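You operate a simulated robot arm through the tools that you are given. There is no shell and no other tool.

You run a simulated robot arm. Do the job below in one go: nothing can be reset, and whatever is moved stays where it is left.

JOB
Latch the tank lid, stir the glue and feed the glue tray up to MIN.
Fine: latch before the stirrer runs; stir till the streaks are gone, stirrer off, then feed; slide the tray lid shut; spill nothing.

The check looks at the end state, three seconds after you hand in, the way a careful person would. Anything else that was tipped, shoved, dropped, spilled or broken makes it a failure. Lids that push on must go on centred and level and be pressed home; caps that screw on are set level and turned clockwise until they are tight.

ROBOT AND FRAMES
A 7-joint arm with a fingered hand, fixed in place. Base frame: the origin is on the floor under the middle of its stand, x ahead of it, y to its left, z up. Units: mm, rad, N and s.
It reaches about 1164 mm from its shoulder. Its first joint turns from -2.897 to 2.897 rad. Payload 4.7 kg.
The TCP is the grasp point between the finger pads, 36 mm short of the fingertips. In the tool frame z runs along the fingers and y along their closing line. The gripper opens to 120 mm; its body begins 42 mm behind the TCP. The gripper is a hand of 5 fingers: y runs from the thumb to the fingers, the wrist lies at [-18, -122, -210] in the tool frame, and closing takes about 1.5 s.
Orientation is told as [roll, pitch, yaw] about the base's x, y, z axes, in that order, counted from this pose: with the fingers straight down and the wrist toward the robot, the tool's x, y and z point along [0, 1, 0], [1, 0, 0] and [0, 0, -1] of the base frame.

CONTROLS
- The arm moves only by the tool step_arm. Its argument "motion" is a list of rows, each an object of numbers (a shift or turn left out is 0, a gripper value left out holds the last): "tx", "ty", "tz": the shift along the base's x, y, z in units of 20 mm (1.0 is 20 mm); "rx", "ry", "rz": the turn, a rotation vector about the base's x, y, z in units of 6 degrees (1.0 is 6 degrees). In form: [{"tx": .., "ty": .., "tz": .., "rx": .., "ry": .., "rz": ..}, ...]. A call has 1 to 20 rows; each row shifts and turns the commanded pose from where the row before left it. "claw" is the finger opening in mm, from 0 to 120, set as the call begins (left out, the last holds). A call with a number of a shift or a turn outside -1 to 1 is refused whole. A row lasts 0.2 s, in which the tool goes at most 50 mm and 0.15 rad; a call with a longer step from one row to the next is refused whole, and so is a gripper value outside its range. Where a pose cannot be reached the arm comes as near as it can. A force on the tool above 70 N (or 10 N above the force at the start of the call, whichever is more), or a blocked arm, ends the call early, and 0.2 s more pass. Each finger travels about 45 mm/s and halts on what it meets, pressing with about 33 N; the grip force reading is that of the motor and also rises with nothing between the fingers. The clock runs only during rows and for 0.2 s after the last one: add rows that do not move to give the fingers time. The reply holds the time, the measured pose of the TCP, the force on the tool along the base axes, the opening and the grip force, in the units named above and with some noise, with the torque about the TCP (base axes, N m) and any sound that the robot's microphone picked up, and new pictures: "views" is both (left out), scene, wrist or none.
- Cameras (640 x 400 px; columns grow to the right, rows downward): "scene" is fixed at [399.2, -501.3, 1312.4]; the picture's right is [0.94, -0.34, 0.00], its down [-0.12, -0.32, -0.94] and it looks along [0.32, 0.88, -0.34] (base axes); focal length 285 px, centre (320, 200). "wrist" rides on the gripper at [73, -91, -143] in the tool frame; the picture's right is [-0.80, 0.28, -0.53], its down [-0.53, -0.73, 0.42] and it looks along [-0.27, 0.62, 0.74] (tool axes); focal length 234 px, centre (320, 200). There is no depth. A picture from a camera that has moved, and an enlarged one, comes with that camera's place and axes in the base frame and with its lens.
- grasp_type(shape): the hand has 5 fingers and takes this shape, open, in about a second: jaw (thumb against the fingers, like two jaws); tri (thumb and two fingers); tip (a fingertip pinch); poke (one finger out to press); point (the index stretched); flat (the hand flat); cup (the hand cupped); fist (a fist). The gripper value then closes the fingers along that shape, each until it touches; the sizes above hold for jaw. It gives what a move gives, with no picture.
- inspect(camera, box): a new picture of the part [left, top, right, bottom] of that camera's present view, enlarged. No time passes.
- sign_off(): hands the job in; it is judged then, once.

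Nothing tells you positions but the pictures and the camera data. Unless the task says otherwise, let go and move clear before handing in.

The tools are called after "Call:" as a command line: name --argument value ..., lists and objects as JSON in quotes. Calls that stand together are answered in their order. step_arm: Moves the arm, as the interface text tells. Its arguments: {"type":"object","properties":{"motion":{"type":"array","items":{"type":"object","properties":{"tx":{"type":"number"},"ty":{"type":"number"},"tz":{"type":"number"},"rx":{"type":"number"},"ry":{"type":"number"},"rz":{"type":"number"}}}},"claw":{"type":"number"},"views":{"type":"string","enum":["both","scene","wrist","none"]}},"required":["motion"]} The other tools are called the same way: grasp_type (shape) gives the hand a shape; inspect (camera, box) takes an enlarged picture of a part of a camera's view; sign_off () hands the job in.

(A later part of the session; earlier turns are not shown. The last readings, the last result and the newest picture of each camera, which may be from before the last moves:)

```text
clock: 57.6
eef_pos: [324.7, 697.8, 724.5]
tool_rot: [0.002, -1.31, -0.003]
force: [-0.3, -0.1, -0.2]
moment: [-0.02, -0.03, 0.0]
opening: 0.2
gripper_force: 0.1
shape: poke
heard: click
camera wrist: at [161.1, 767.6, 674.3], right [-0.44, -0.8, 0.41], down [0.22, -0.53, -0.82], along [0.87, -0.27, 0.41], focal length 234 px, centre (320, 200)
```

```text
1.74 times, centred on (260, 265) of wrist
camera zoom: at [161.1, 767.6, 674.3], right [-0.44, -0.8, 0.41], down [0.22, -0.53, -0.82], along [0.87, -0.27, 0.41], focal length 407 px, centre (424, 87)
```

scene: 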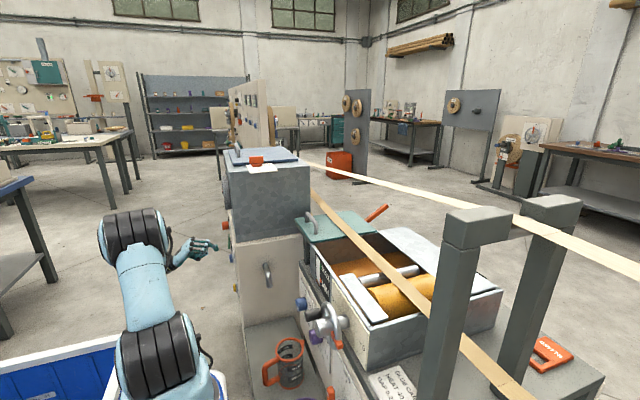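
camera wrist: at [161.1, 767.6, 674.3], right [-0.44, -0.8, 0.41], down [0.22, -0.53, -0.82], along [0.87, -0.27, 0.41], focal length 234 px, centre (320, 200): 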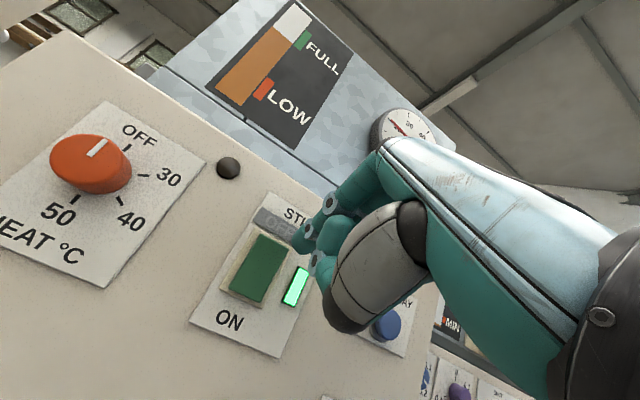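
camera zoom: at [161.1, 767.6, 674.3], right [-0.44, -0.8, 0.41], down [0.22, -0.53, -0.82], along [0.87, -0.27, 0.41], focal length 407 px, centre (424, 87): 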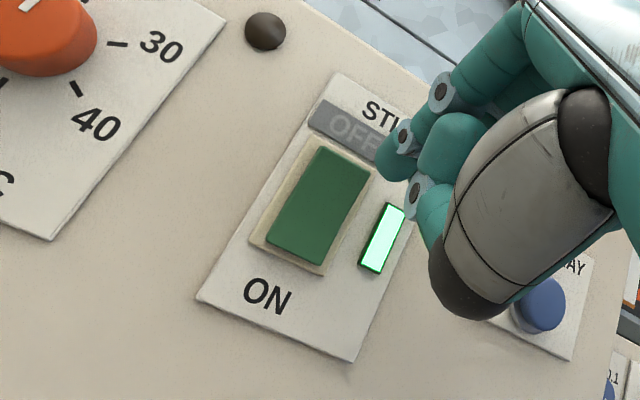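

The rocker flipped back to ON as I withdrew (second click, lamp lit again), so the stirrer is still running. I'll press OFF again a little lower on the rocker, hold it, then withdraw slowly and straight.

Call:
step_arm --motion '[{"tx": 0.5, "ty": 0.5, "tz": -0.3}, {"tx": 0.5}, {"tx": 0.5}, {"tx": 0.3}, {"tx": 0.1}, {"tx": 0.1}, {"tx": 0.1}, {"tx": 0.1}]' --views "wrist"

Call:
inspect --camera "scene" --box '[190, 215, 250, 260]'

Call:
inspect --camera "wrist" --box '[180, 150, 360, 380]'

```text
clock: 59.4
eef_pos: [368.5, 706.9, 718.6]
tool_rot: [0.001, -1.309, 0.0]
force: [-0.8, -0.3, 0.0]
moment: [0.01, 0.02, -0.01]
opening: 0.1
gripper_force: 0.1
shape: poke
heard: click
camera wrist: at [203.5, 778.3, 667.9], right [-0.44, -0.8, 0.41], down [0.22, -0.53, -0.82], along [0.87, -0.27, 0.41], focal length 234 px, centre (320, 200)
```

wrist: 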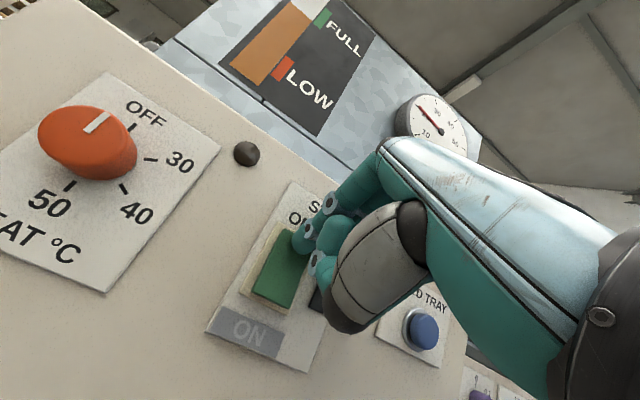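

```text
8.89 times, centred on (220, 238) of scene
camera zoom: at [399.2, -501.3, 1312.4], right [0.94, -0.34, 0.0], down [-0.12, -0.32, -0.94], along [0.32, 0.88, -0.34], focal length 2531 px, centre (1209, -133)
```

zoom: 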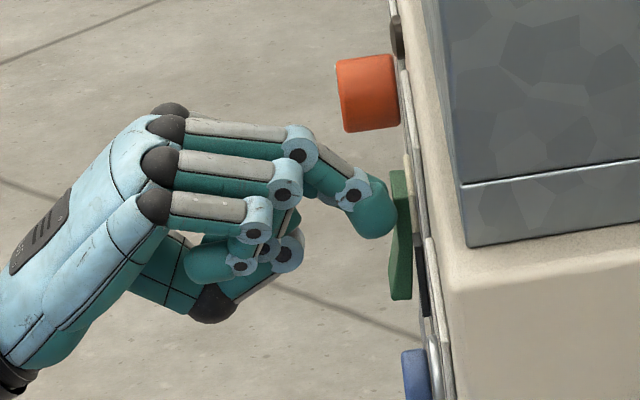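

```text
1.74 times, centred on (270, 265) of wrist
camera zoom: at [203.5, 778.3, 667.9], right [-0.44, -0.8, 0.41], down [0.22, -0.53, -0.82], along [0.87, -0.27, 0.41], focal length 407 px, centre (407, 87)
```

zoom: 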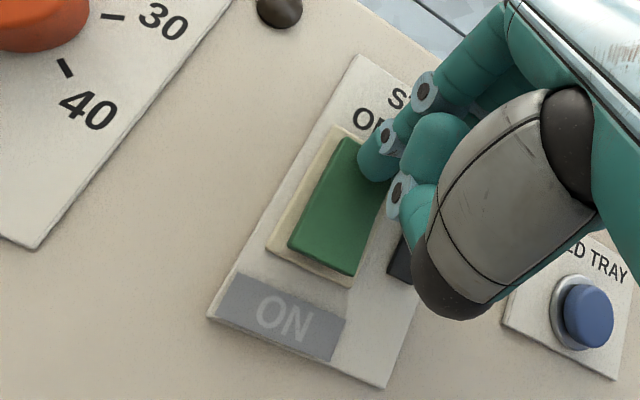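

Clicked to OFF with no contact force left this time. I'm withdrawing straight back and checking it stays off.

Call:
step_arm --motion '[{"tx": -0.3}, {"tx": -0.5}, {"tx": -0.8}, {"tx": -0.8}]' --views "wrist"

Call:
inspect --camera "scene" --box '[190, 215, 250, 260]'

Call:
inspect --camera "wrist" --box '[180, 150, 440, 400]'

```text
clock: 60.4
eef_pos: [319.2, 709.7, 718.7]
tool_rot: [-0.001, -1.309, -0.002]
force: [-0.3, 0.0, -1.2]
moment: [0.0, 0.0, 0.03]
opening: 0.0
gripper_force: 0.2
shape: poke
camera wrist: at [155.7, 779.7, 667.5], right [-0.44, -0.8, 0.41], down [0.22, -0.53, -0.82], along [0.87, -0.27, 0.41], focal length 234 px, centre (320, 200)
```

wrist: 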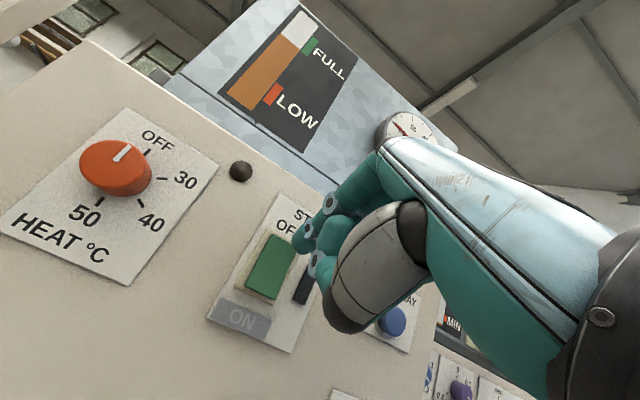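

```text
8.89 times, centred on (220, 238) of scene
camera zoom: at [399.2, -501.3, 1312.4], right [0.94, -0.34, 0.0], down [-0.12, -0.32, -0.94], along [0.32, 0.88, -0.34], focal length 2531 px, centre (1209, -133)
```

zoom: 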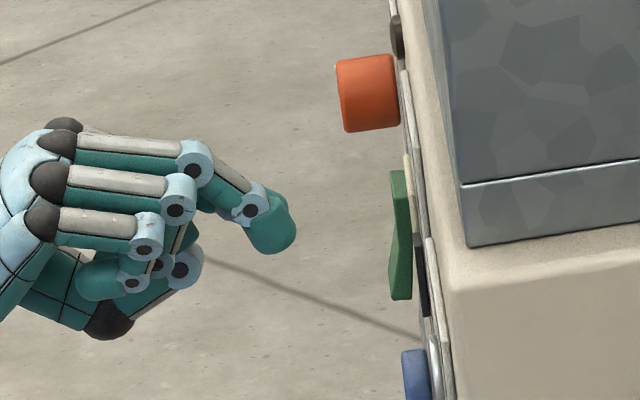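

```text
1.60 times, centred on (310, 275) of wrist
camera zoom: at [155.7, 779.7, 667.5], right [-0.44, -0.8, 0.41], down [0.22, -0.53, -0.82], along [0.87, -0.27, 0.41], focal length 375 px, centre (336, 80)
```

zoom: 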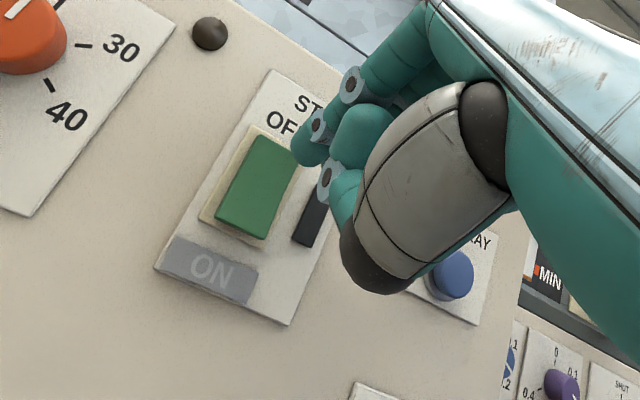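

The stirrer is off and staying off. Next I'll slide across to the blue FEED TRAY button at about (400, 547, 703) and stop short of it.

Call:
step_arm --motion '[{"ty": -1}, {"ty": -1}, {"ty": -1}, {"ty": -1}, {"ty": -1}, {"ty": -1, "tz": -0.2}, {"ty": -1, "tz": -0.2}, {"ty": -0.9, "tz": -0.2}, {"ty": -0.5}]' --views "both"

Call:
inspect --camera "scene" --box '[180, 225, 250, 280]'

Call:
inspect --camera "wrist" --box '[180, 150, 360, 300]'

```text
clock: 62.4
eef_pos: [318.8, 638.3, 720.5]
tool_rot: [-0.002, -1.307, 0.006]
force: [0.1, 0.5, -0.7]
moment: [0.02, 0.01, -0.01]
opening: 0.1
gripper_force: 0.1
shape: poke
out of reach, approached as far as the arm can: row 4, 5, 6, 7, 8, 9
camera wrist: at [155.0, 708.4, 669.8], right [-0.43, -0.8, 0.41], down [0.22, -0.53, -0.82], along [0.87, -0.26, 0.41], focal length 234 px, centre (320, 200)
```

scene: 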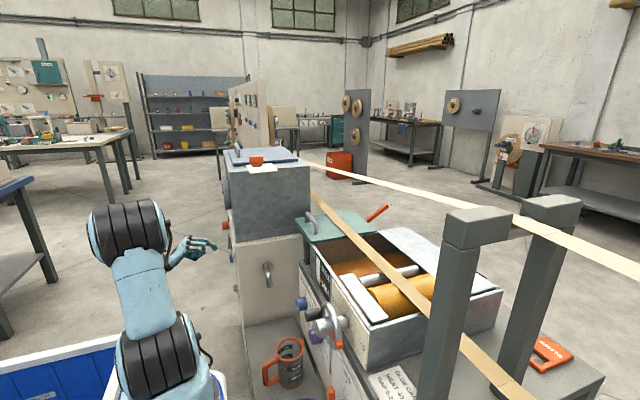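
wrist: 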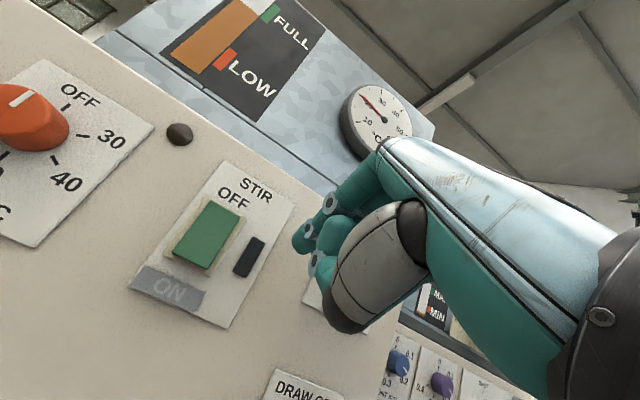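

```text
7.27 times, centred on (215, 252) of scene
camera zoom: at [399.2, -501.3, 1312.4], right [0.94, -0.34, 0.0], down [-0.12, -0.32, -0.94], along [0.32, 0.88, -0.34], focal length 2070 px, centre (1084, -182)
```

zoom: 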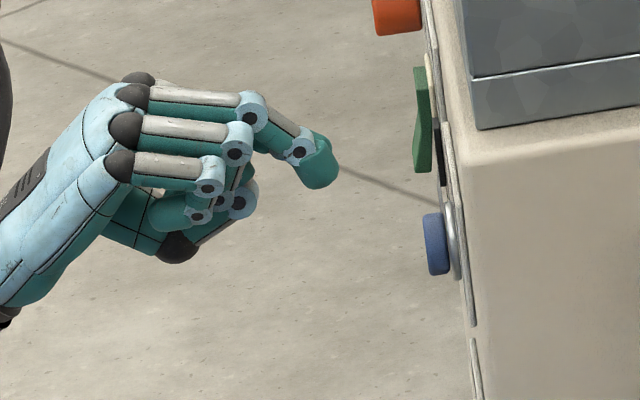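

```text
2.67 times, centred on (270, 225) of wrist
camera zoom: at [155.0, 708.4, 669.8], right [-0.43, -0.8, 0.41], down [0.22, -0.53, -0.82], along [0.87, -0.26, 0.41], focal length 624 px, centre (453, 133)
```

zoom: 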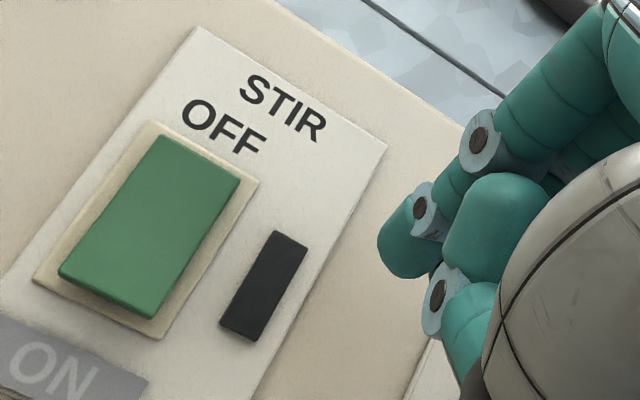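

The level pose runs out of reach toward -y, so I'll swing the wrist outward (yaw about -40°). That gives the arm room, and the index tip still leads toward the button.

Call:
step_arm --motion '[{"tx": -0.3, "rz": -1}, {"rz": -1}, {"rz": -1}, {"rz": -1}, {"rz": -1}, {"rz": -1}, {"rz": -0.7}, {"ty": -1}, {"ty": -1}, {"ty": -1}, {"ty": -0.8}]' --views "both"

Call:
inspect --camera "scene" --box '[180, 225, 250, 280]'

Call:
inspect --camera "wrist" --box '[180, 150, 360, 300]'

```text
clock: 64.3
eef_pos: [395.4, 656.9, 732.5]
tool_rot: [-0.072, -1.258, -0.116]
force: [-71.5, 20.5, -5.9]
moment: [0.38, 1.49, 0.09]
opening: 0.0
gripper_force: 0.1
shape: poke
out of reach, approached as far as the arm can: row 1, 2, 3, 4, 5, 6, 7, 8, 9
stopped in row 9: the force on the tool passed its limit at 80 N (the readings are from after the stop); the commanded pose is now the measured one
camera wrist: at [245.7, 756.6, 689.0], right [-0.56, -0.7, 0.44], down [0.07, -0.57, -0.82], along [0.83, -0.42, 0.37], focal length 234 px, centre (320, 200)
```

scene: 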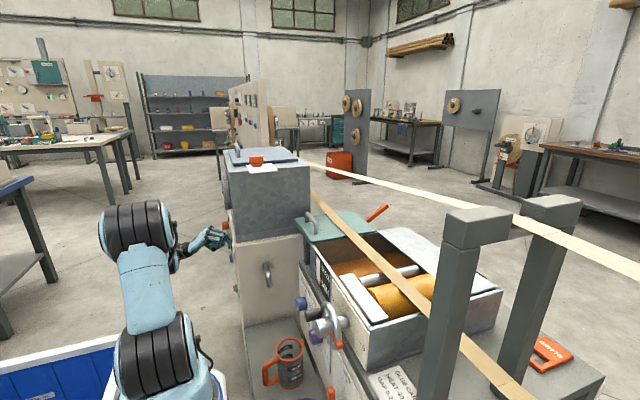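
wrist: 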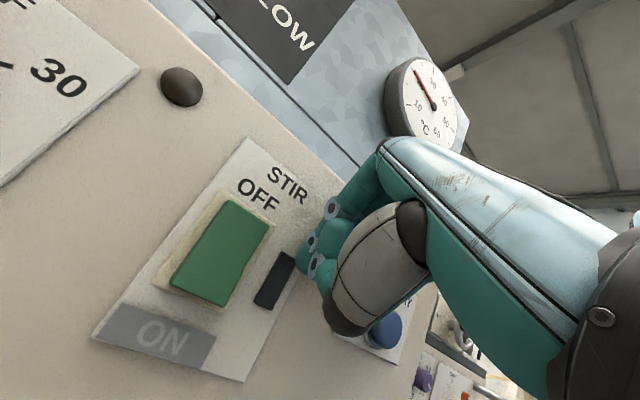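

```text
7.27 times, centred on (215, 252) of scene
camera zoom: at [399.2, -501.3, 1312.4], right [0.94, -0.34, 0.0], down [-0.12, -0.32, -0.94], along [0.32, 0.88, -0.34], focal length 2070 px, centre (1084, -182)
```

zoom: 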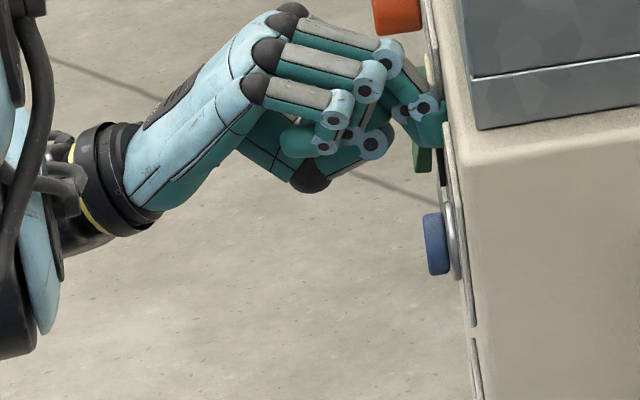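

```text
2.67 times, centred on (270, 225) of wrist
camera zoom: at [245.7, 756.6, 689.0], right [-0.56, -0.7, 0.44], down [0.07, -0.57, -0.82], along [0.83, -0.42, 0.37], focal length 624 px, centre (453, 133)
```

zoom: 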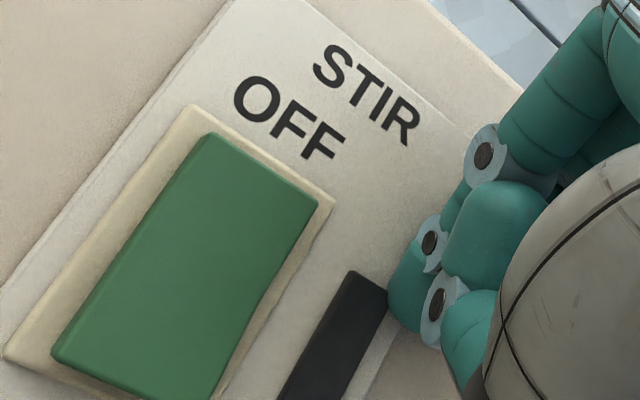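

Rotating at the reach limit let the arm drift forward until it pressed the panel; nothing switched, since STIR still shows OFF and its lamp is dark. I'm backing straight off now.

Call:
step_arm --motion '[{"tx": -0.3}, {"tx": -0.5}, {"tx": -0.5}, {"tx": -0.5}]' --views "wrist"

```text
clock: 65.3
eef_pos: [389.5, 657.4, 732.8]
tool_rot: [-0.097, -1.252, -0.096]
force: [-31.1, -7.0, -8.7]
moment: [-0.09, 0.84, -0.26]
opening: 0.0
gripper_force: 0.1
shape: poke
out of reach, approached as far as the arm can: row 2, 3, 4
camera wrist: at [240.1, 755.9, 688.8], right [-0.55, -0.7, 0.45], down [0.07, -0.58, -0.81], along [0.83, -0.42, 0.37], focal length 234 px, centre (320, 200)
```

wrist: 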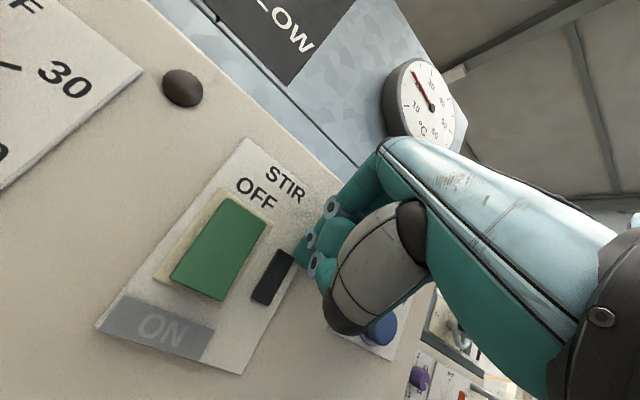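

Call:
step_arm --motion '[{"rz": 0.5, "rx": 0.5, "tx": -0.3, "ty": 0.4}, {"rz": 0.5, "rx": 0.4, "tx": -0.5, "ty": 0.5}, {"tx": -0.6, "ty": 0.5}, {"tx": -0.6}]' --views "wrist"

```text
clock: 65.9
eef_pos: [376.7, 668.4, 726.1]
tool_rot: [0.139, -1.244, -0.25]
force: [9.8, -43.8, -1.1]
moment: [-0.27, 0.01, -1.71]
opening: 0.1
gripper_force: 0.1
shape: poke
stopped in row 3: the force on the tool passed its limit at 82 N (the readings are from after the stop); the commanded pose is now the measured one
camera wrist: at [220.3, 759.3, 688.8], right [-0.5, -0.77, 0.4], down [0.11, -0.51, -0.85], along [0.86, -0.39, 0.34], focal length 234 px, centre (320, 200)
```

wrist: 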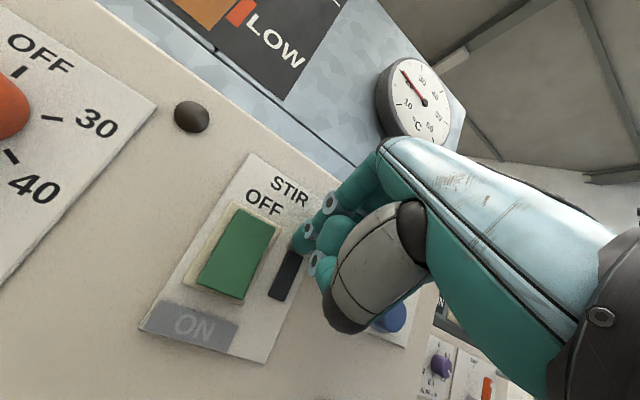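

The tip is against the lamp housing sideways, so I'll stop moving +y and only pull back in -x.

Call:
step_arm --motion '[{"tx": -0.4, "ty": -0.2}, {"tx": -0.5}, {"tx": -0.5}, {"tx": -0.5}]' --views "wrist"

Call:
inspect --camera "scene" --box '[180, 225, 250, 280]'

```text
clock: 66.9
eef_pos: [343.2, 671.0, 728.5]
tool_rot: [0.148, -1.238, -0.24]
force: [0.4, -0.1, 0.5]
moment: [0.02, 0.02, -0.02]
opening: 0.0
gripper_force: 0.1
shape: poke
out of reach, approached as far as the arm can: row 4
camera wrist: at [185.6, 758.3, 693.8], right [-0.49, -0.78, 0.4], down [0.11, -0.51, -0.86], along [0.87, -0.37, 0.33], focal length 234 px, centre (320, 200)
```

wrist: 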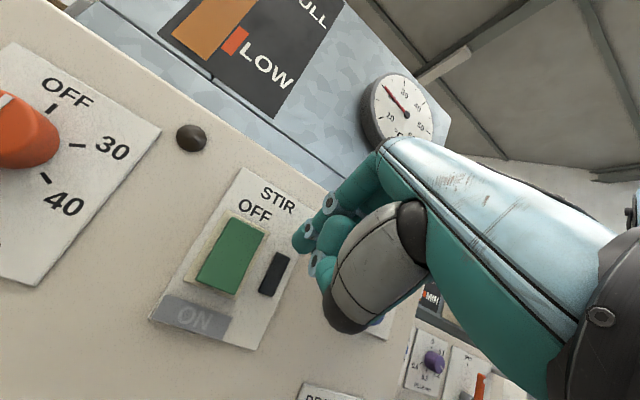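

```text
7.27 times, centred on (215, 252) of scene
camera zoom: at [399.2, -501.3, 1312.4], right [0.94, -0.34, 0.0], down [-0.12, -0.32, -0.94], along [0.32, 0.88, -0.34], focal length 2070 px, centre (1084, -182)
```

zoom: 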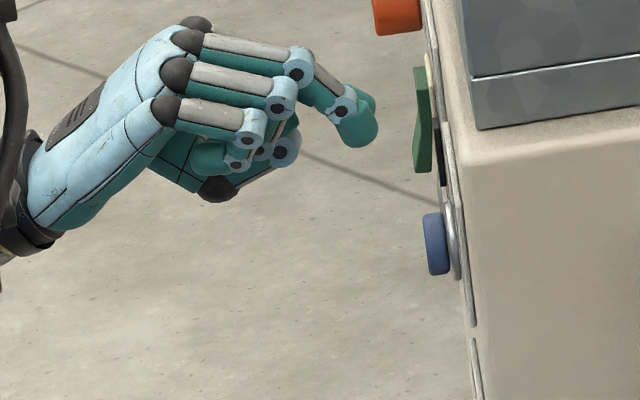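

Free again, with STIR still off and nothing disturbed. The steep-level pose is at a joint limit, so I'll use a gentler tilt (about -45°) from farther back and approach the FEED button that way.

Call:
step_arm --motion '[{"ry": 0.9, "rz": 0.3, "tz": 0.5}, {"ry": 0.9, "rz": 0.3, "rx": -0.2, "tz": 0.5}, {"ry": 0.9, "rz": 0.3, "rx": -0.2, "tz": 0.5, "tx": -0.5}, {"ry": 0.9, "tx": -0.5}, {"ry": 0.75, "tx": -0.5}]' --views "wrist"

```text
clock: 68.1
eef_pos: [314.2, 670.0, 758.2]
tool_rot: [-0.021, -0.793, -0.008]
force: [0.7, 0.6, -0.6]
moment: [-0.01, -0.05, -0.01]
opening: 0.1
gripper_force: 0.2
shape: poke
camera wrist: at [148.8, 743.9, 793.7], right [-0.19, -0.79, 0.58], down [-0.22, -0.54, -0.81], along [0.96, -0.29, -0.07], focal length 234 px, centre (320, 200)
```

wrist: 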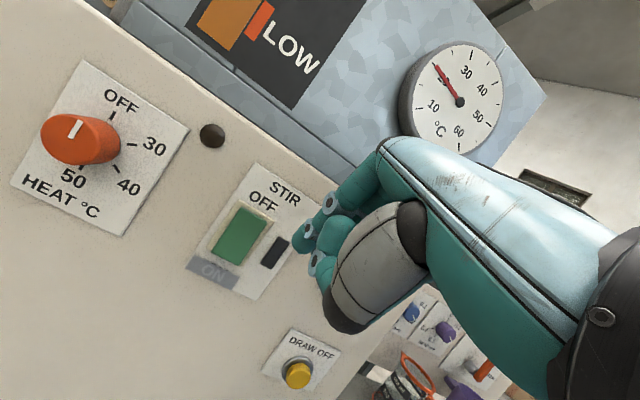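

Call:
step_arm --motion '[{"ty": -1}, {"ty": -1}, {"ty": -1}]' --views "none"

```text
clock: 68.9
eef_pos: [315.1, 611.0, 758.0]
tool_rot: [-0.019, -0.794, -0.006]
force: [0.2, -1.4, -0.4]
moment: [0.0, 0.0, 0.0]
opening: 0.0
gripper_force: 0.0
shape: poke
```

Call:
step_arm --motion '[{"ty": -1}, {"ty": -1}, {"ty": -1}]' --views "both"

Call:
inspect --camera "scene" --box '[180, 225, 250, 280]'

Call:
inspect --camera "wrist" --box '[180, 190, 380, 340]'

```text
clock: 69.7
eef_pos: [313.8, 550.0, 758.4]
tool_rot: [-0.021, -0.795, -0.007]
force: [1.1, -0.1, 0.8]
moment: [0.02, 0.0, 0.01]
opening: 0.0
gripper_force: 0.0
shape: poke
camera wrist: at [147.0, 623.7, 794.0], right [-0.2, -0.79, 0.58], down [-0.22, -0.54, -0.81], along [0.96, -0.29, -0.07], focal length 234 px, centre (320, 200)
```

scene: 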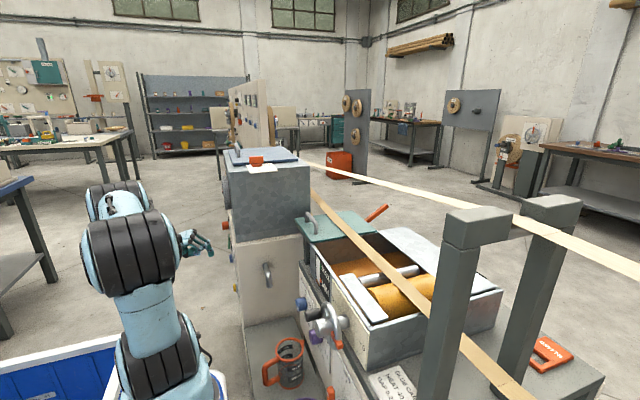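
wrist: 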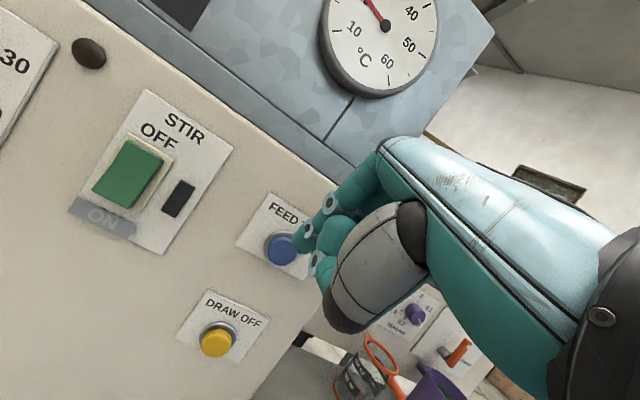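

```text
7.27 times, centred on (215, 252) of scene
camera zoom: at [399.2, -501.3, 1312.4], right [0.94, -0.34, 0.0], down [-0.12, -0.32, -0.94], along [0.32, 0.88, -0.34], focal length 2070 px, centre (1084, -182)
```

zoom: 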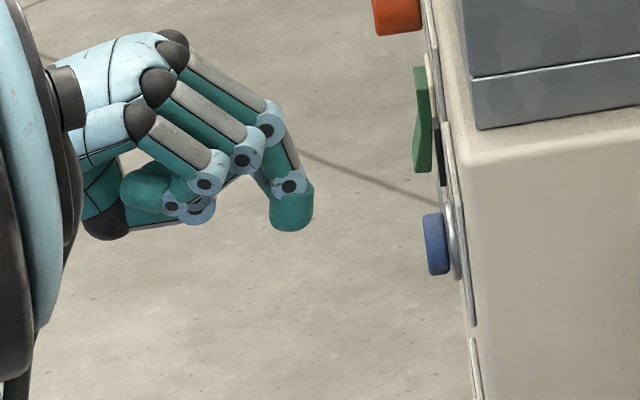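

```text
2.67 times, centred on (280, 265) of wrist
camera zoom: at [147.0, 623.7, 794.0], right [-0.2, -0.79, 0.58], down [-0.22, -0.54, -0.81], along [0.96, -0.29, -0.07], focal length 624 px, centre (427, 27)
```

zoom: 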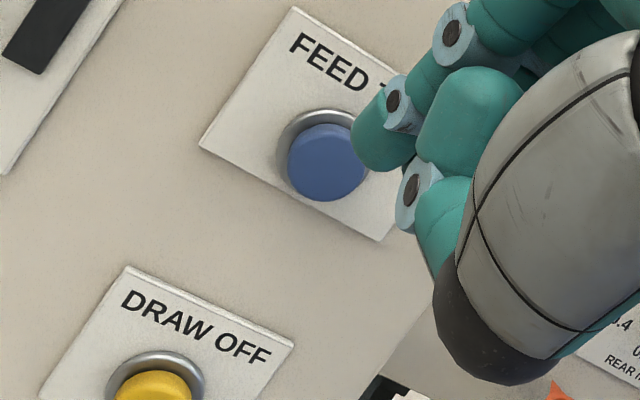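

Call:
step_arm --motion '[{"tz": -0.9, "ty": -0.25}, {"tz": -0.9, "ty": -0.25}]' --views "none"

Call:
step_arm --motion '[{"tx": 0.6}, {"tx": 0.6}, {"tx": 0.6}]' --views "wrist"

Call:
inspect --camera "scene" --box '[190, 230, 250, 275]'

Call:
inspect --camera "wrist" --box '[220, 170, 380, 290]'

```text
clock: 70.3
eef_pos: [312.5, 540.2, 721.7]
tool_rot: [-0.018, -0.794, -0.006]
force: [-0.1, 0.1, 0.8]
moment: [0.0, 0.02, -0.01]
opening: 0.1
gripper_force: 0.1
shape: poke
```

```text
clock: 71.1
eef_pos: [348.1, 540.8, 720.7]
tool_rot: [-0.018, -0.794, -0.006]
force: [-1.0, -0.5, 0.9]
moment: [-0.05, 0.0, -0.02]
opening: 0.0
gripper_force: 0.0
shape: poke
camera wrist: at [183.1, 615.4, 757.7], right [-0.2, -0.79, 0.58], down [-0.22, -0.54, -0.81], along [0.96, -0.29, -0.07], focal length 234 px, centre (320, 200)
```

wrist: 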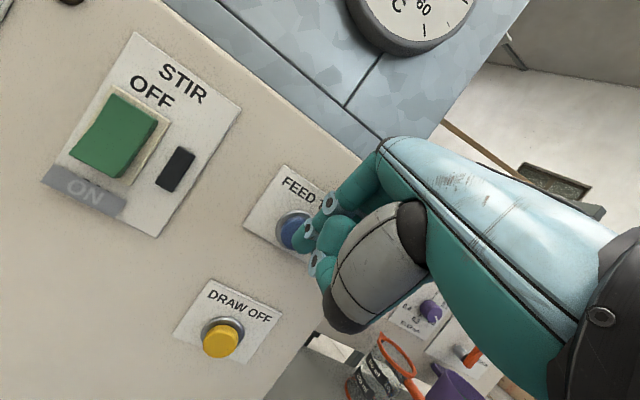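

```text
8.89 times, centred on (220, 252) of scene
camera zoom: at [399.2, -501.3, 1312.4], right [0.94, -0.34, 0.0], down [-0.12, -0.32, -0.94], along [0.32, 0.88, -0.34], focal length 2531 px, centre (1209, -267)
```

zoom: 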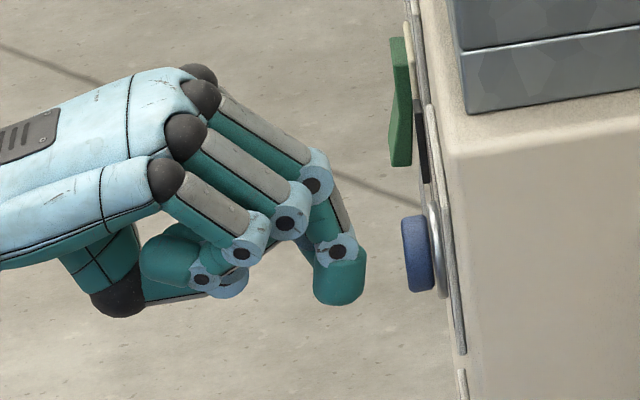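

```text
3.33 times, centred on (300, 230) of wrist
camera zoom: at [183.1, 615.4, 757.7], right [-0.2, -0.79, 0.58], down [-0.22, -0.54, -0.81], along [0.96, -0.29, -0.07], focal length 781 px, centre (387, 100)
```

zoom: 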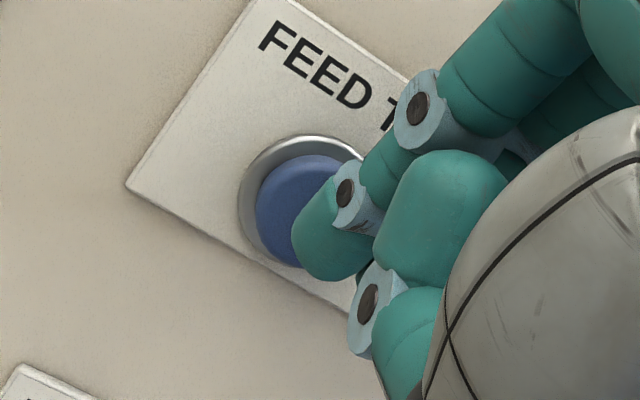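

Call:
step_arm --motion '[{"tx": 0.4, "ty": 0.15, "tz": 0.12}, {"tx": 0.3}, {"tx": 0.1}]' --views "none"

Call:
inspect --camera "scene" --box '[190, 230, 250, 275]'

Call:
inspect --camera "scene" --box '[305, 240, 365, 300]'

```text
clock: 71.9
eef_pos: [367.2, 543.2, 725.4]
tool_rot: [-0.017, -0.794, -0.008]
force: [-1.0, 0.6, 0.1]
moment: [0.02, 0.03, 0.01]
opening: 0.2
gripper_force: 0.1
shape: poke
```

```text
8.89 times, centred on (220, 252) of scene
camera zoom: at [399.2, -501.3, 1312.4], right [0.94, -0.34, 0.0], down [-0.12, -0.32, -0.94], along [0.32, 0.88, -0.34], focal length 2531 px, centre (1209, -267)
```

zoom: 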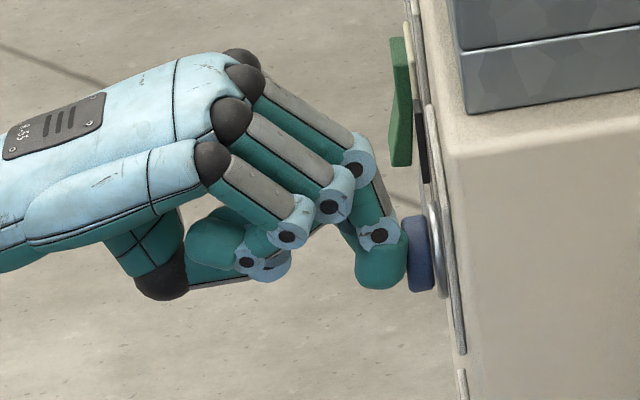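

```text
6.67 times, centred on (335, 270) of scene
camera zoom: at [399.2, -501.3, 1312.4], right [0.94, -0.34, 0.0], down [-0.12, -0.32, -0.94], along [0.32, 0.88, -0.34], focal length 1898 px, centre (220, -267)
```

zoom: 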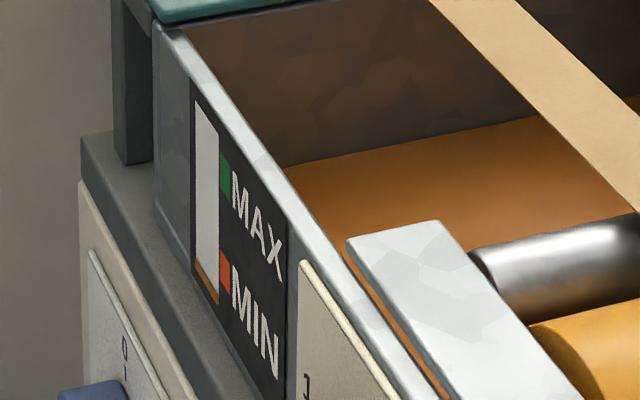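

The tip is just touching the button and the tray gauge is unchanged. I'm pressing in small steps and watching the gauge.

Call:
step_arm --motion '[{"tx": 0.15}, {"tx": 0.15}]' --views "none"

Call:
inspect --camera "scene" --box '[305, 240, 365, 300]'

```text
clock: 72.5
eef_pos: [372.1, 543.2, 725.7]
tool_rot: [-0.019, -0.795, -0.006]
force: [-1.8, -0.5, -0.5]
moment: [0.02, 0.04, 0.0]
opening: 0.2
gripper_force: 0.1
shape: poke
heard: click
```

```text
6.67 times, centred on (335, 270) of scene
camera zoom: at [399.2, -501.3, 1312.4], right [0.94, -0.34, 0.0], down [-0.12, -0.32, -0.94], along [0.32, 0.88, -0.34], focal length 1898 px, centre (220, -267)
```

zoom: 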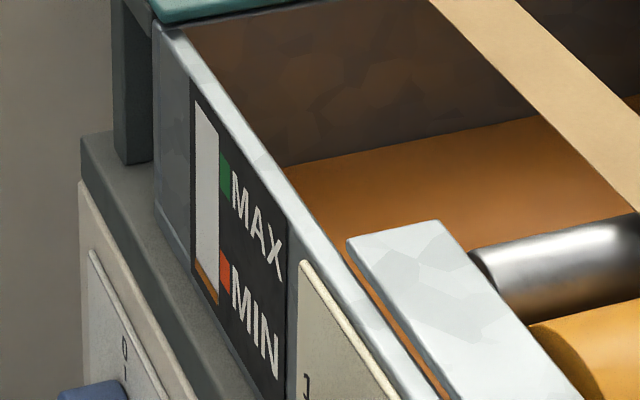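

Call:
step_arm --motion '[{}, {}]' --views "none"

Call:
inspect --camera "scene" --box '[318, 250, 338, 290]'

```text
clock: 73.1
eef_pos: [372.2, 542.0, 725.2]
tool_rot: [-0.02, -0.795, -0.007]
force: [-1.6, -0.2, 0.3]
moment: [0.02, 0.06, 0.03]
opening: 0.0
gripper_force: 0.0
shape: poke
```

```text
10.00 times, centred on (328, 270) of scene
camera zoom: at [399.2, -501.3, 1312.4], right [0.94, -0.34, 0.0], down [-0.12, -0.32, -0.94], along [0.32, 0.88, -0.34], focal length 2847 px, centre (240, -500)
```

zoom: 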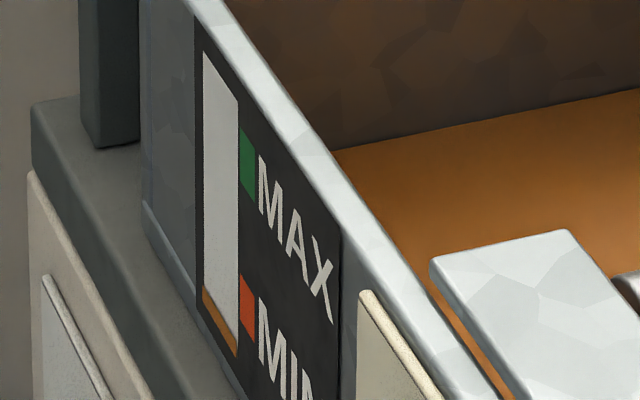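

Call:
step_arm --motion '[{}, {}, {}, {}]' --views "none"

Call:
inspect --camera "scene" --box '[318, 250, 338, 290]'

Call:
inspect --camera "scene" --box '[190, 230, 250, 275]'

```text
clock: 74.1
eef_pos: [371.8, 543.6, 725.0]
tool_rot: [-0.019, -0.795, -0.006]
force: [-2.7, 0.2, 0.1]
moment: [0.01, 0.01, -0.02]
opening: 0.0
gripper_force: 0.1
shape: poke
```

```text
10.00 times, centred on (328, 270) of scene
camera zoom: at [399.2, -501.3, 1312.4], right [0.94, -0.34, 0.0], down [-0.12, -0.32, -0.94], along [0.32, 0.88, -0.34], focal length 2847 px, centre (240, -500)
```

zoom: 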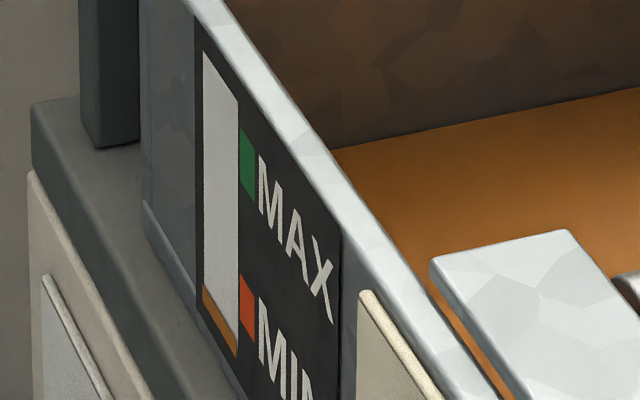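

```text
8.89 times, centred on (220, 252) of scene
camera zoom: at [399.2, -501.3, 1312.4], right [0.94, -0.34, 0.0], down [-0.12, -0.32, -0.94], along [0.32, 0.88, -0.34], focal length 2531 px, centre (1209, -267)
```

zoom: 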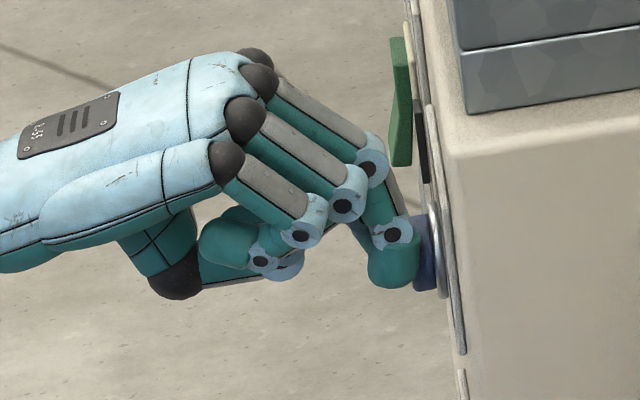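

The button is in and the level is rising slowly. I'm holding it and checking often.

Call:
step_arm --motion '[{}, {}, {}, {}, {}, {}, {}, {}, {}, {}]' --views "none"

Call:
inspect --camera "scene" --box '[318, 250, 338, 290]'

```text
clock: 76.3
eef_pos: [372.7, 542.9, 724.8]
tool_rot: [-0.017, -0.794, -0.007]
force: [-2.1, -0.7, -0.7]
moment: [0.0, 0.01, -0.04]
opening: 0.0
gripper_force: 0.1
shape: poke
```

```text
10.00 times, centred on (328, 270) of scene
camera zoom: at [399.2, -501.3, 1312.4], right [0.94, -0.34, 0.0], down [-0.12, -0.32, -0.94], along [0.32, 0.88, -0.34], focal length 2847 px, centre (240, -500)
```

zoom: 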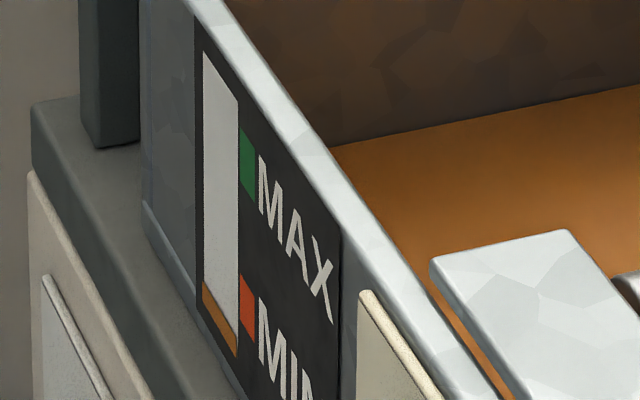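

Call:
step_arm --motion '[{}, {}, {}, {}, {}, {}, {}, {}, {}, {}, {}, {}, {}, {}, {}]' --views "none"

Call:
inspect --camera "scene" --box '[320, 272, 336, 288]'

```text
clock: 79.5
eef_pos: [371.7, 543.2, 726.9]
tool_rot: [-0.019, -0.795, -0.008]
force: [-1.9, -0.9, -0.5]
moment: [0.01, 0.05, -0.01]
opening: 0.2
gripper_force: 0.2
shape: poke
```

```text
16.00 times, centred on (328, 280) of scene
camera zoom: at [399.2, -501.3, 1312.4], right [0.94, -0.34, 0.0], down [-0.12, -0.32, -0.94], along [0.32, 0.88, -0.34], focal length 4555 px, centre (192, -1080)
```

zoom: 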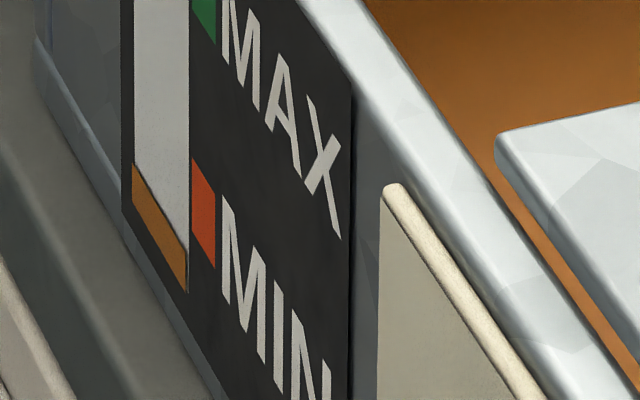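

Call:
step_arm --motion '[{}, {}, {}, {}, {}, {}, {}, {}, {}, {}, {}, {}, {}, {}, {}]' --views "none"

Call:
inspect --camera "scene" --box '[320, 272, 336, 288]'

```text
clock: 82.7
eef_pos: [373.0, 542.6, 724.3]
tool_rot: [-0.02, -0.794, -0.007]
force: [-1.1, 0.4, -0.5]
moment: [0.01, 0.06, 0.0]
opening: 0.0
gripper_force: 0.2
shape: poke
```

```text
16.00 times, centred on (328, 280) of scene
camera zoom: at [399.2, -501.3, 1312.4], right [0.94, -0.34, 0.0], down [-0.12, -0.32, -0.94], along [0.32, 0.88, -0.34], focal length 4555 px, centre (192, -1080)
```

zoom: 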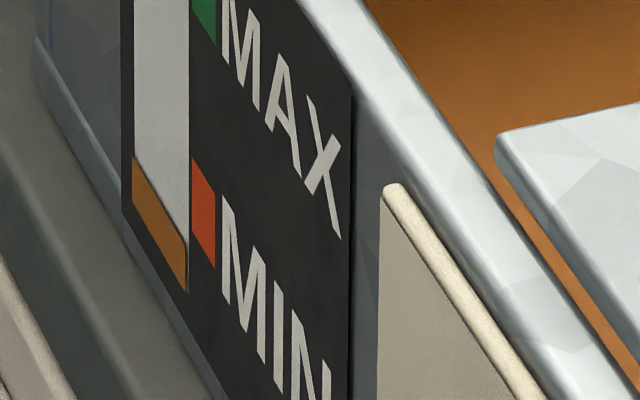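

Level is rising about 2.5 zoom-px/s, roughly 18 s from the centre of the MIN mark. I'm holding on in longer stretches.

Call:
step_arm --motion '[{}, {}, {}, {}, {}, {}, {}, {}, {}, {}, {}, {}, {}, {}, {}, {}, {}, {}, {}, {}]' --views "none"

Call:
step_arm --motion '[{}, {}, {}, {}, {}, {}, {}, {}, {}, {}, {}, {}, {}, {}, {}, {}, {}, {}, {}, {}]' --views "none"

Call:
inspect --camera "scene" --box '[320, 272, 336, 288]'

```text
clock: 86.9
eef_pos: [371.5, 543.4, 725.2]
tool_rot: [-0.019, -0.794, -0.008]
force: [-2.9, -0.6, 0.9]
moment: [0.04, 0.06, -0.01]
opening: 0.0
gripper_force: 0.0
shape: poke
```

```text
clock: 91.1
eef_pos: [372.1, 541.8, 724.3]
tool_rot: [-0.019, -0.795, -0.009]
force: [-1.2, 0.4, -0.4]
moment: [-0.01, 0.05, 0.02]
opening: 0.3
gripper_force: 0.0
shape: poke
```

```text
16.00 times, centred on (328, 280) of scene
camera zoom: at [399.2, -501.3, 1312.4], right [0.94, -0.34, 0.0], down [-0.12, -0.32, -0.94], along [0.32, 0.88, -0.34], focal length 4555 px, centre (192, -1080)
```

zoom: 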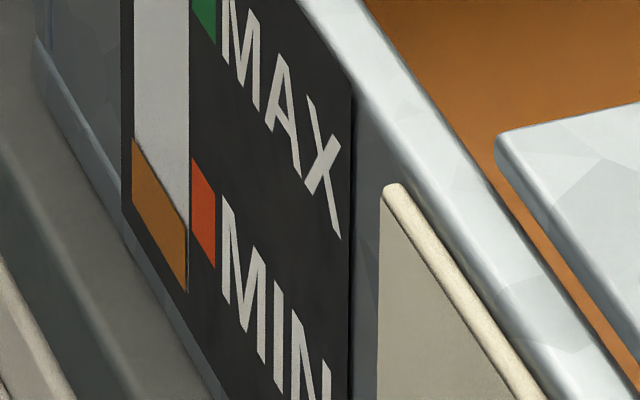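

Call:
step_arm --motion '[{}, {}, {}, {}, {}, {}, {}, {}, {}, {}, {}, {}, {}, {}, {}, {}, {}, {}, {}, {}]' --views "none"

Call:
step_arm --motion '[{}, {}, {}, {}, {}, {}, {}, {}, {}, {}, {}, {}, {}, {}, {}, {}, {}, {}, {}, {}]' --views "none"

Call:
inspect --camera "scene" --box '[320, 272, 336, 288]'

Call:
inspect --camera "scene" --box '[230, 190, 510, 400]'

```text
clock: 95.3
eef_pos: [372.1, 542.9, 723.9]
tool_rot: [-0.019, -0.794, -0.008]
force: [-1.3, -0.6, 0.3]
moment: [-0.01, 0.05, -0.01]
opening: 0.1
gripper_force: 0.0
shape: poke
```

```text
clock: 99.5
eef_pos: [372.9, 543.7, 725.7]
tool_rot: [-0.019, -0.794, -0.006]
force: [-2.0, 0.5, 0.1]
moment: [0.02, 0.04, 0.0]
opening: 0.0
gripper_force: 0.2
shape: poke
```

```text
16.00 times, centred on (328, 280) of scene
camera zoom: at [399.2, -501.3, 1312.4], right [0.94, -0.34, 0.0], down [-0.12, -0.32, -0.94], along [0.32, 0.88, -0.34], focal length 4555 px, centre (192, -1080)
```

zoom: 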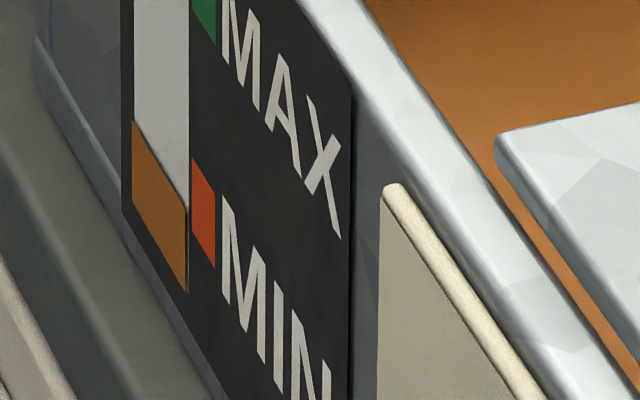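

```text
1.90 times, centred on (370, 295) of scene
camera zoom: at [399.2, -501.3, 1312.4], right [0.94, -0.34, 0.0], down [-0.12, -0.32, -0.94], along [0.32, 0.88, -0.34], focal length 542 px, centre (225, 19)
```

zoom: 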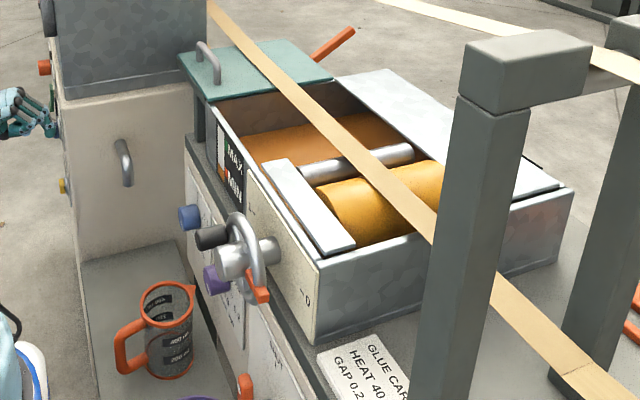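

Call:
step_arm --motion '[{}, {}, {}, {}, {}, {}, {}, {}, {}, {}, {}, {}, {}, {}, {}, {}, {}, {}, {}, {}]' --views "none"

Call:
inspect --camera "scene" --box '[320, 274, 332, 286]'

```text
clock: 103.7
eef_pos: [372.5, 543.1, 724.4]
tool_rot: [-0.019, -0.795, -0.005]
force: [-2.6, 0.3, 0.3]
moment: [-0.02, 0.01, -0.01]
opening: 0.2
gripper_force: 0.1
shape: poke
```

```text
16.00 times, centred on (326, 280) of scene
camera zoom: at [399.2, -501.3, 1312.4], right [0.94, -0.34, 0.0], down [-0.12, -0.32, -0.94], along [0.32, 0.88, -0.34], focal length 4555 px, centre (224, -1080)
```

zoom: 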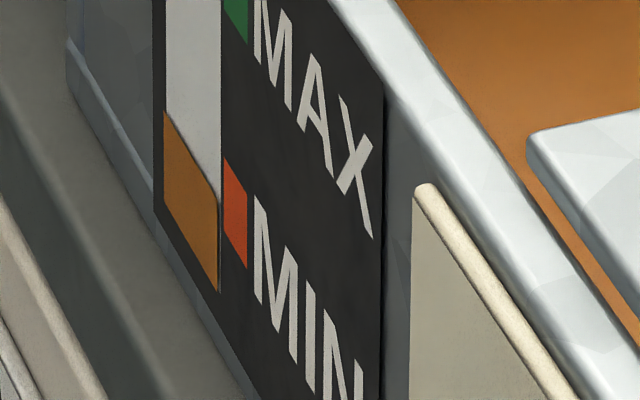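

Nearly at the centre of the MIN mark (about 4 px below). A few more seconds, then release.

Call:
step_arm --motion '[{}, {}, {}, {}, {}, {}, {}, {}, {}, {}, {}, {}, {}, {}, {}]' --views "none"

Call:
inspect --camera "scene" --box '[320, 275, 330, 285]'

```text
clock: 106.9
eef_pos: [372.5, 543.8, 725.2]
tool_rot: [-0.018, -0.795, -0.007]
force: [-2.3, 0.2, 0.2]
moment: [0.04, 0.04, 0.01]
opening: 0.1
gripper_force: 0.0
shape: poke
```

```text
16.00 times, centred on (325, 280) of scene
camera zoom: at [399.2, -501.3, 1312.4], right [0.94, -0.34, 0.0], down [-0.12, -0.32, -0.94], along [0.32, 0.88, -0.34], focal length 4555 px, centre (240, -1080)
```

zoom: 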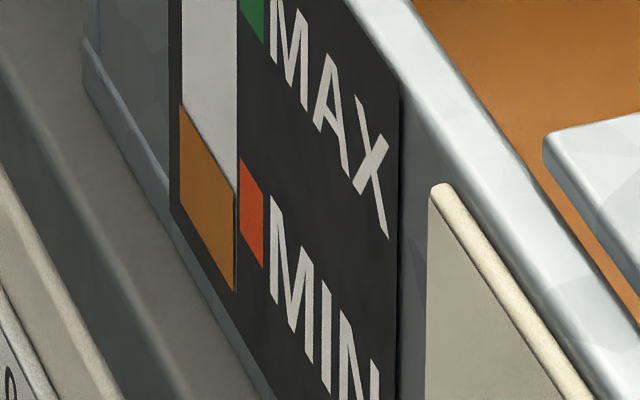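

The level is at the middle of the MIN mark, so I'm releasing the button and withdrawing straight back.

Call:
step_arm --motion '[{"tx": -0.4}, {"tx": -0.6}, {"tx": -0.8}]' --views "wrist"

Call:
inspect --camera "scene" --box '[320, 275, 330, 285]'

Call:
inspect --camera "scene" --box '[190, 230, 250, 275]'

```text
clock: 107.7
eef_pos: [335.7, 542.3, 725.8]
tool_rot: [-0.021, -0.796, -0.008]
force: [0.3, 0.8, -0.4]
moment: [0.04, -0.02, 0.01]
opening: 0.0
gripper_force: 0.1
shape: poke
camera wrist: at [169.9, 616.4, 759.8], right [-0.2, -0.79, 0.58], down [-0.22, -0.54, -0.81], along [0.96, -0.29, -0.07], focal length 234 px, centre (320, 200)
```

wrist: 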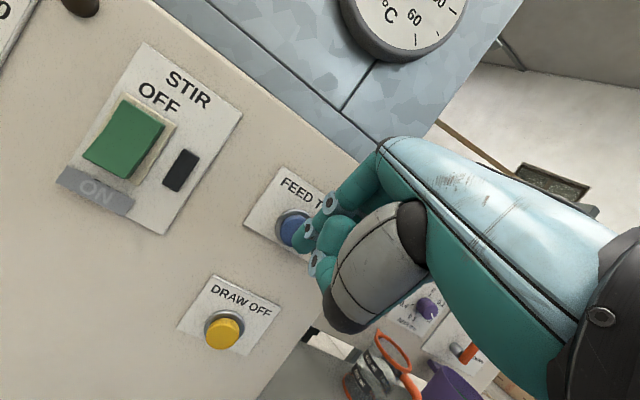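

```text
16.00 times, centred on (325, 280) of scene
camera zoom: at [399.2, -501.3, 1312.4], right [0.94, -0.34, 0.0], down [-0.12, -0.32, -0.94], along [0.32, 0.88, -0.34], focal length 4555 px, centre (240, -1080)
```

zoom: 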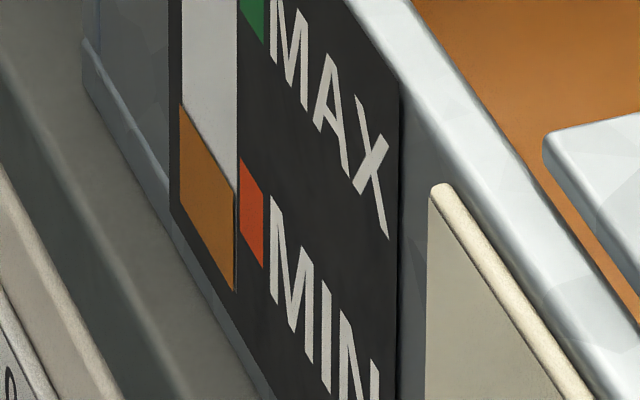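

```text
8.89 times, centred on (220, 252) of scene
camera zoom: at [399.2, -501.3, 1312.4], right [0.94, -0.34, 0.0], down [-0.12, -0.32, -0.94], along [0.32, 0.88, -0.34], focal length 2531 px, centre (1209, -267)
```

zoom: 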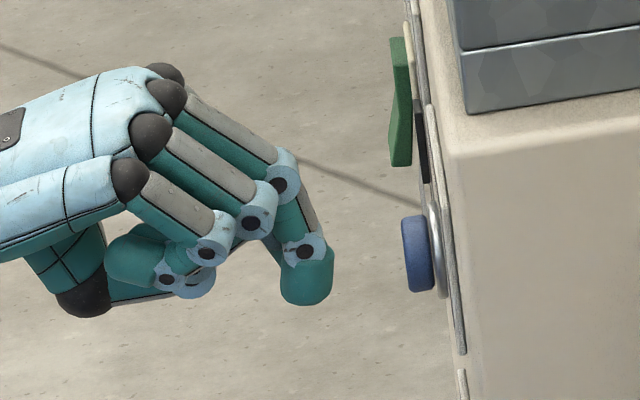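

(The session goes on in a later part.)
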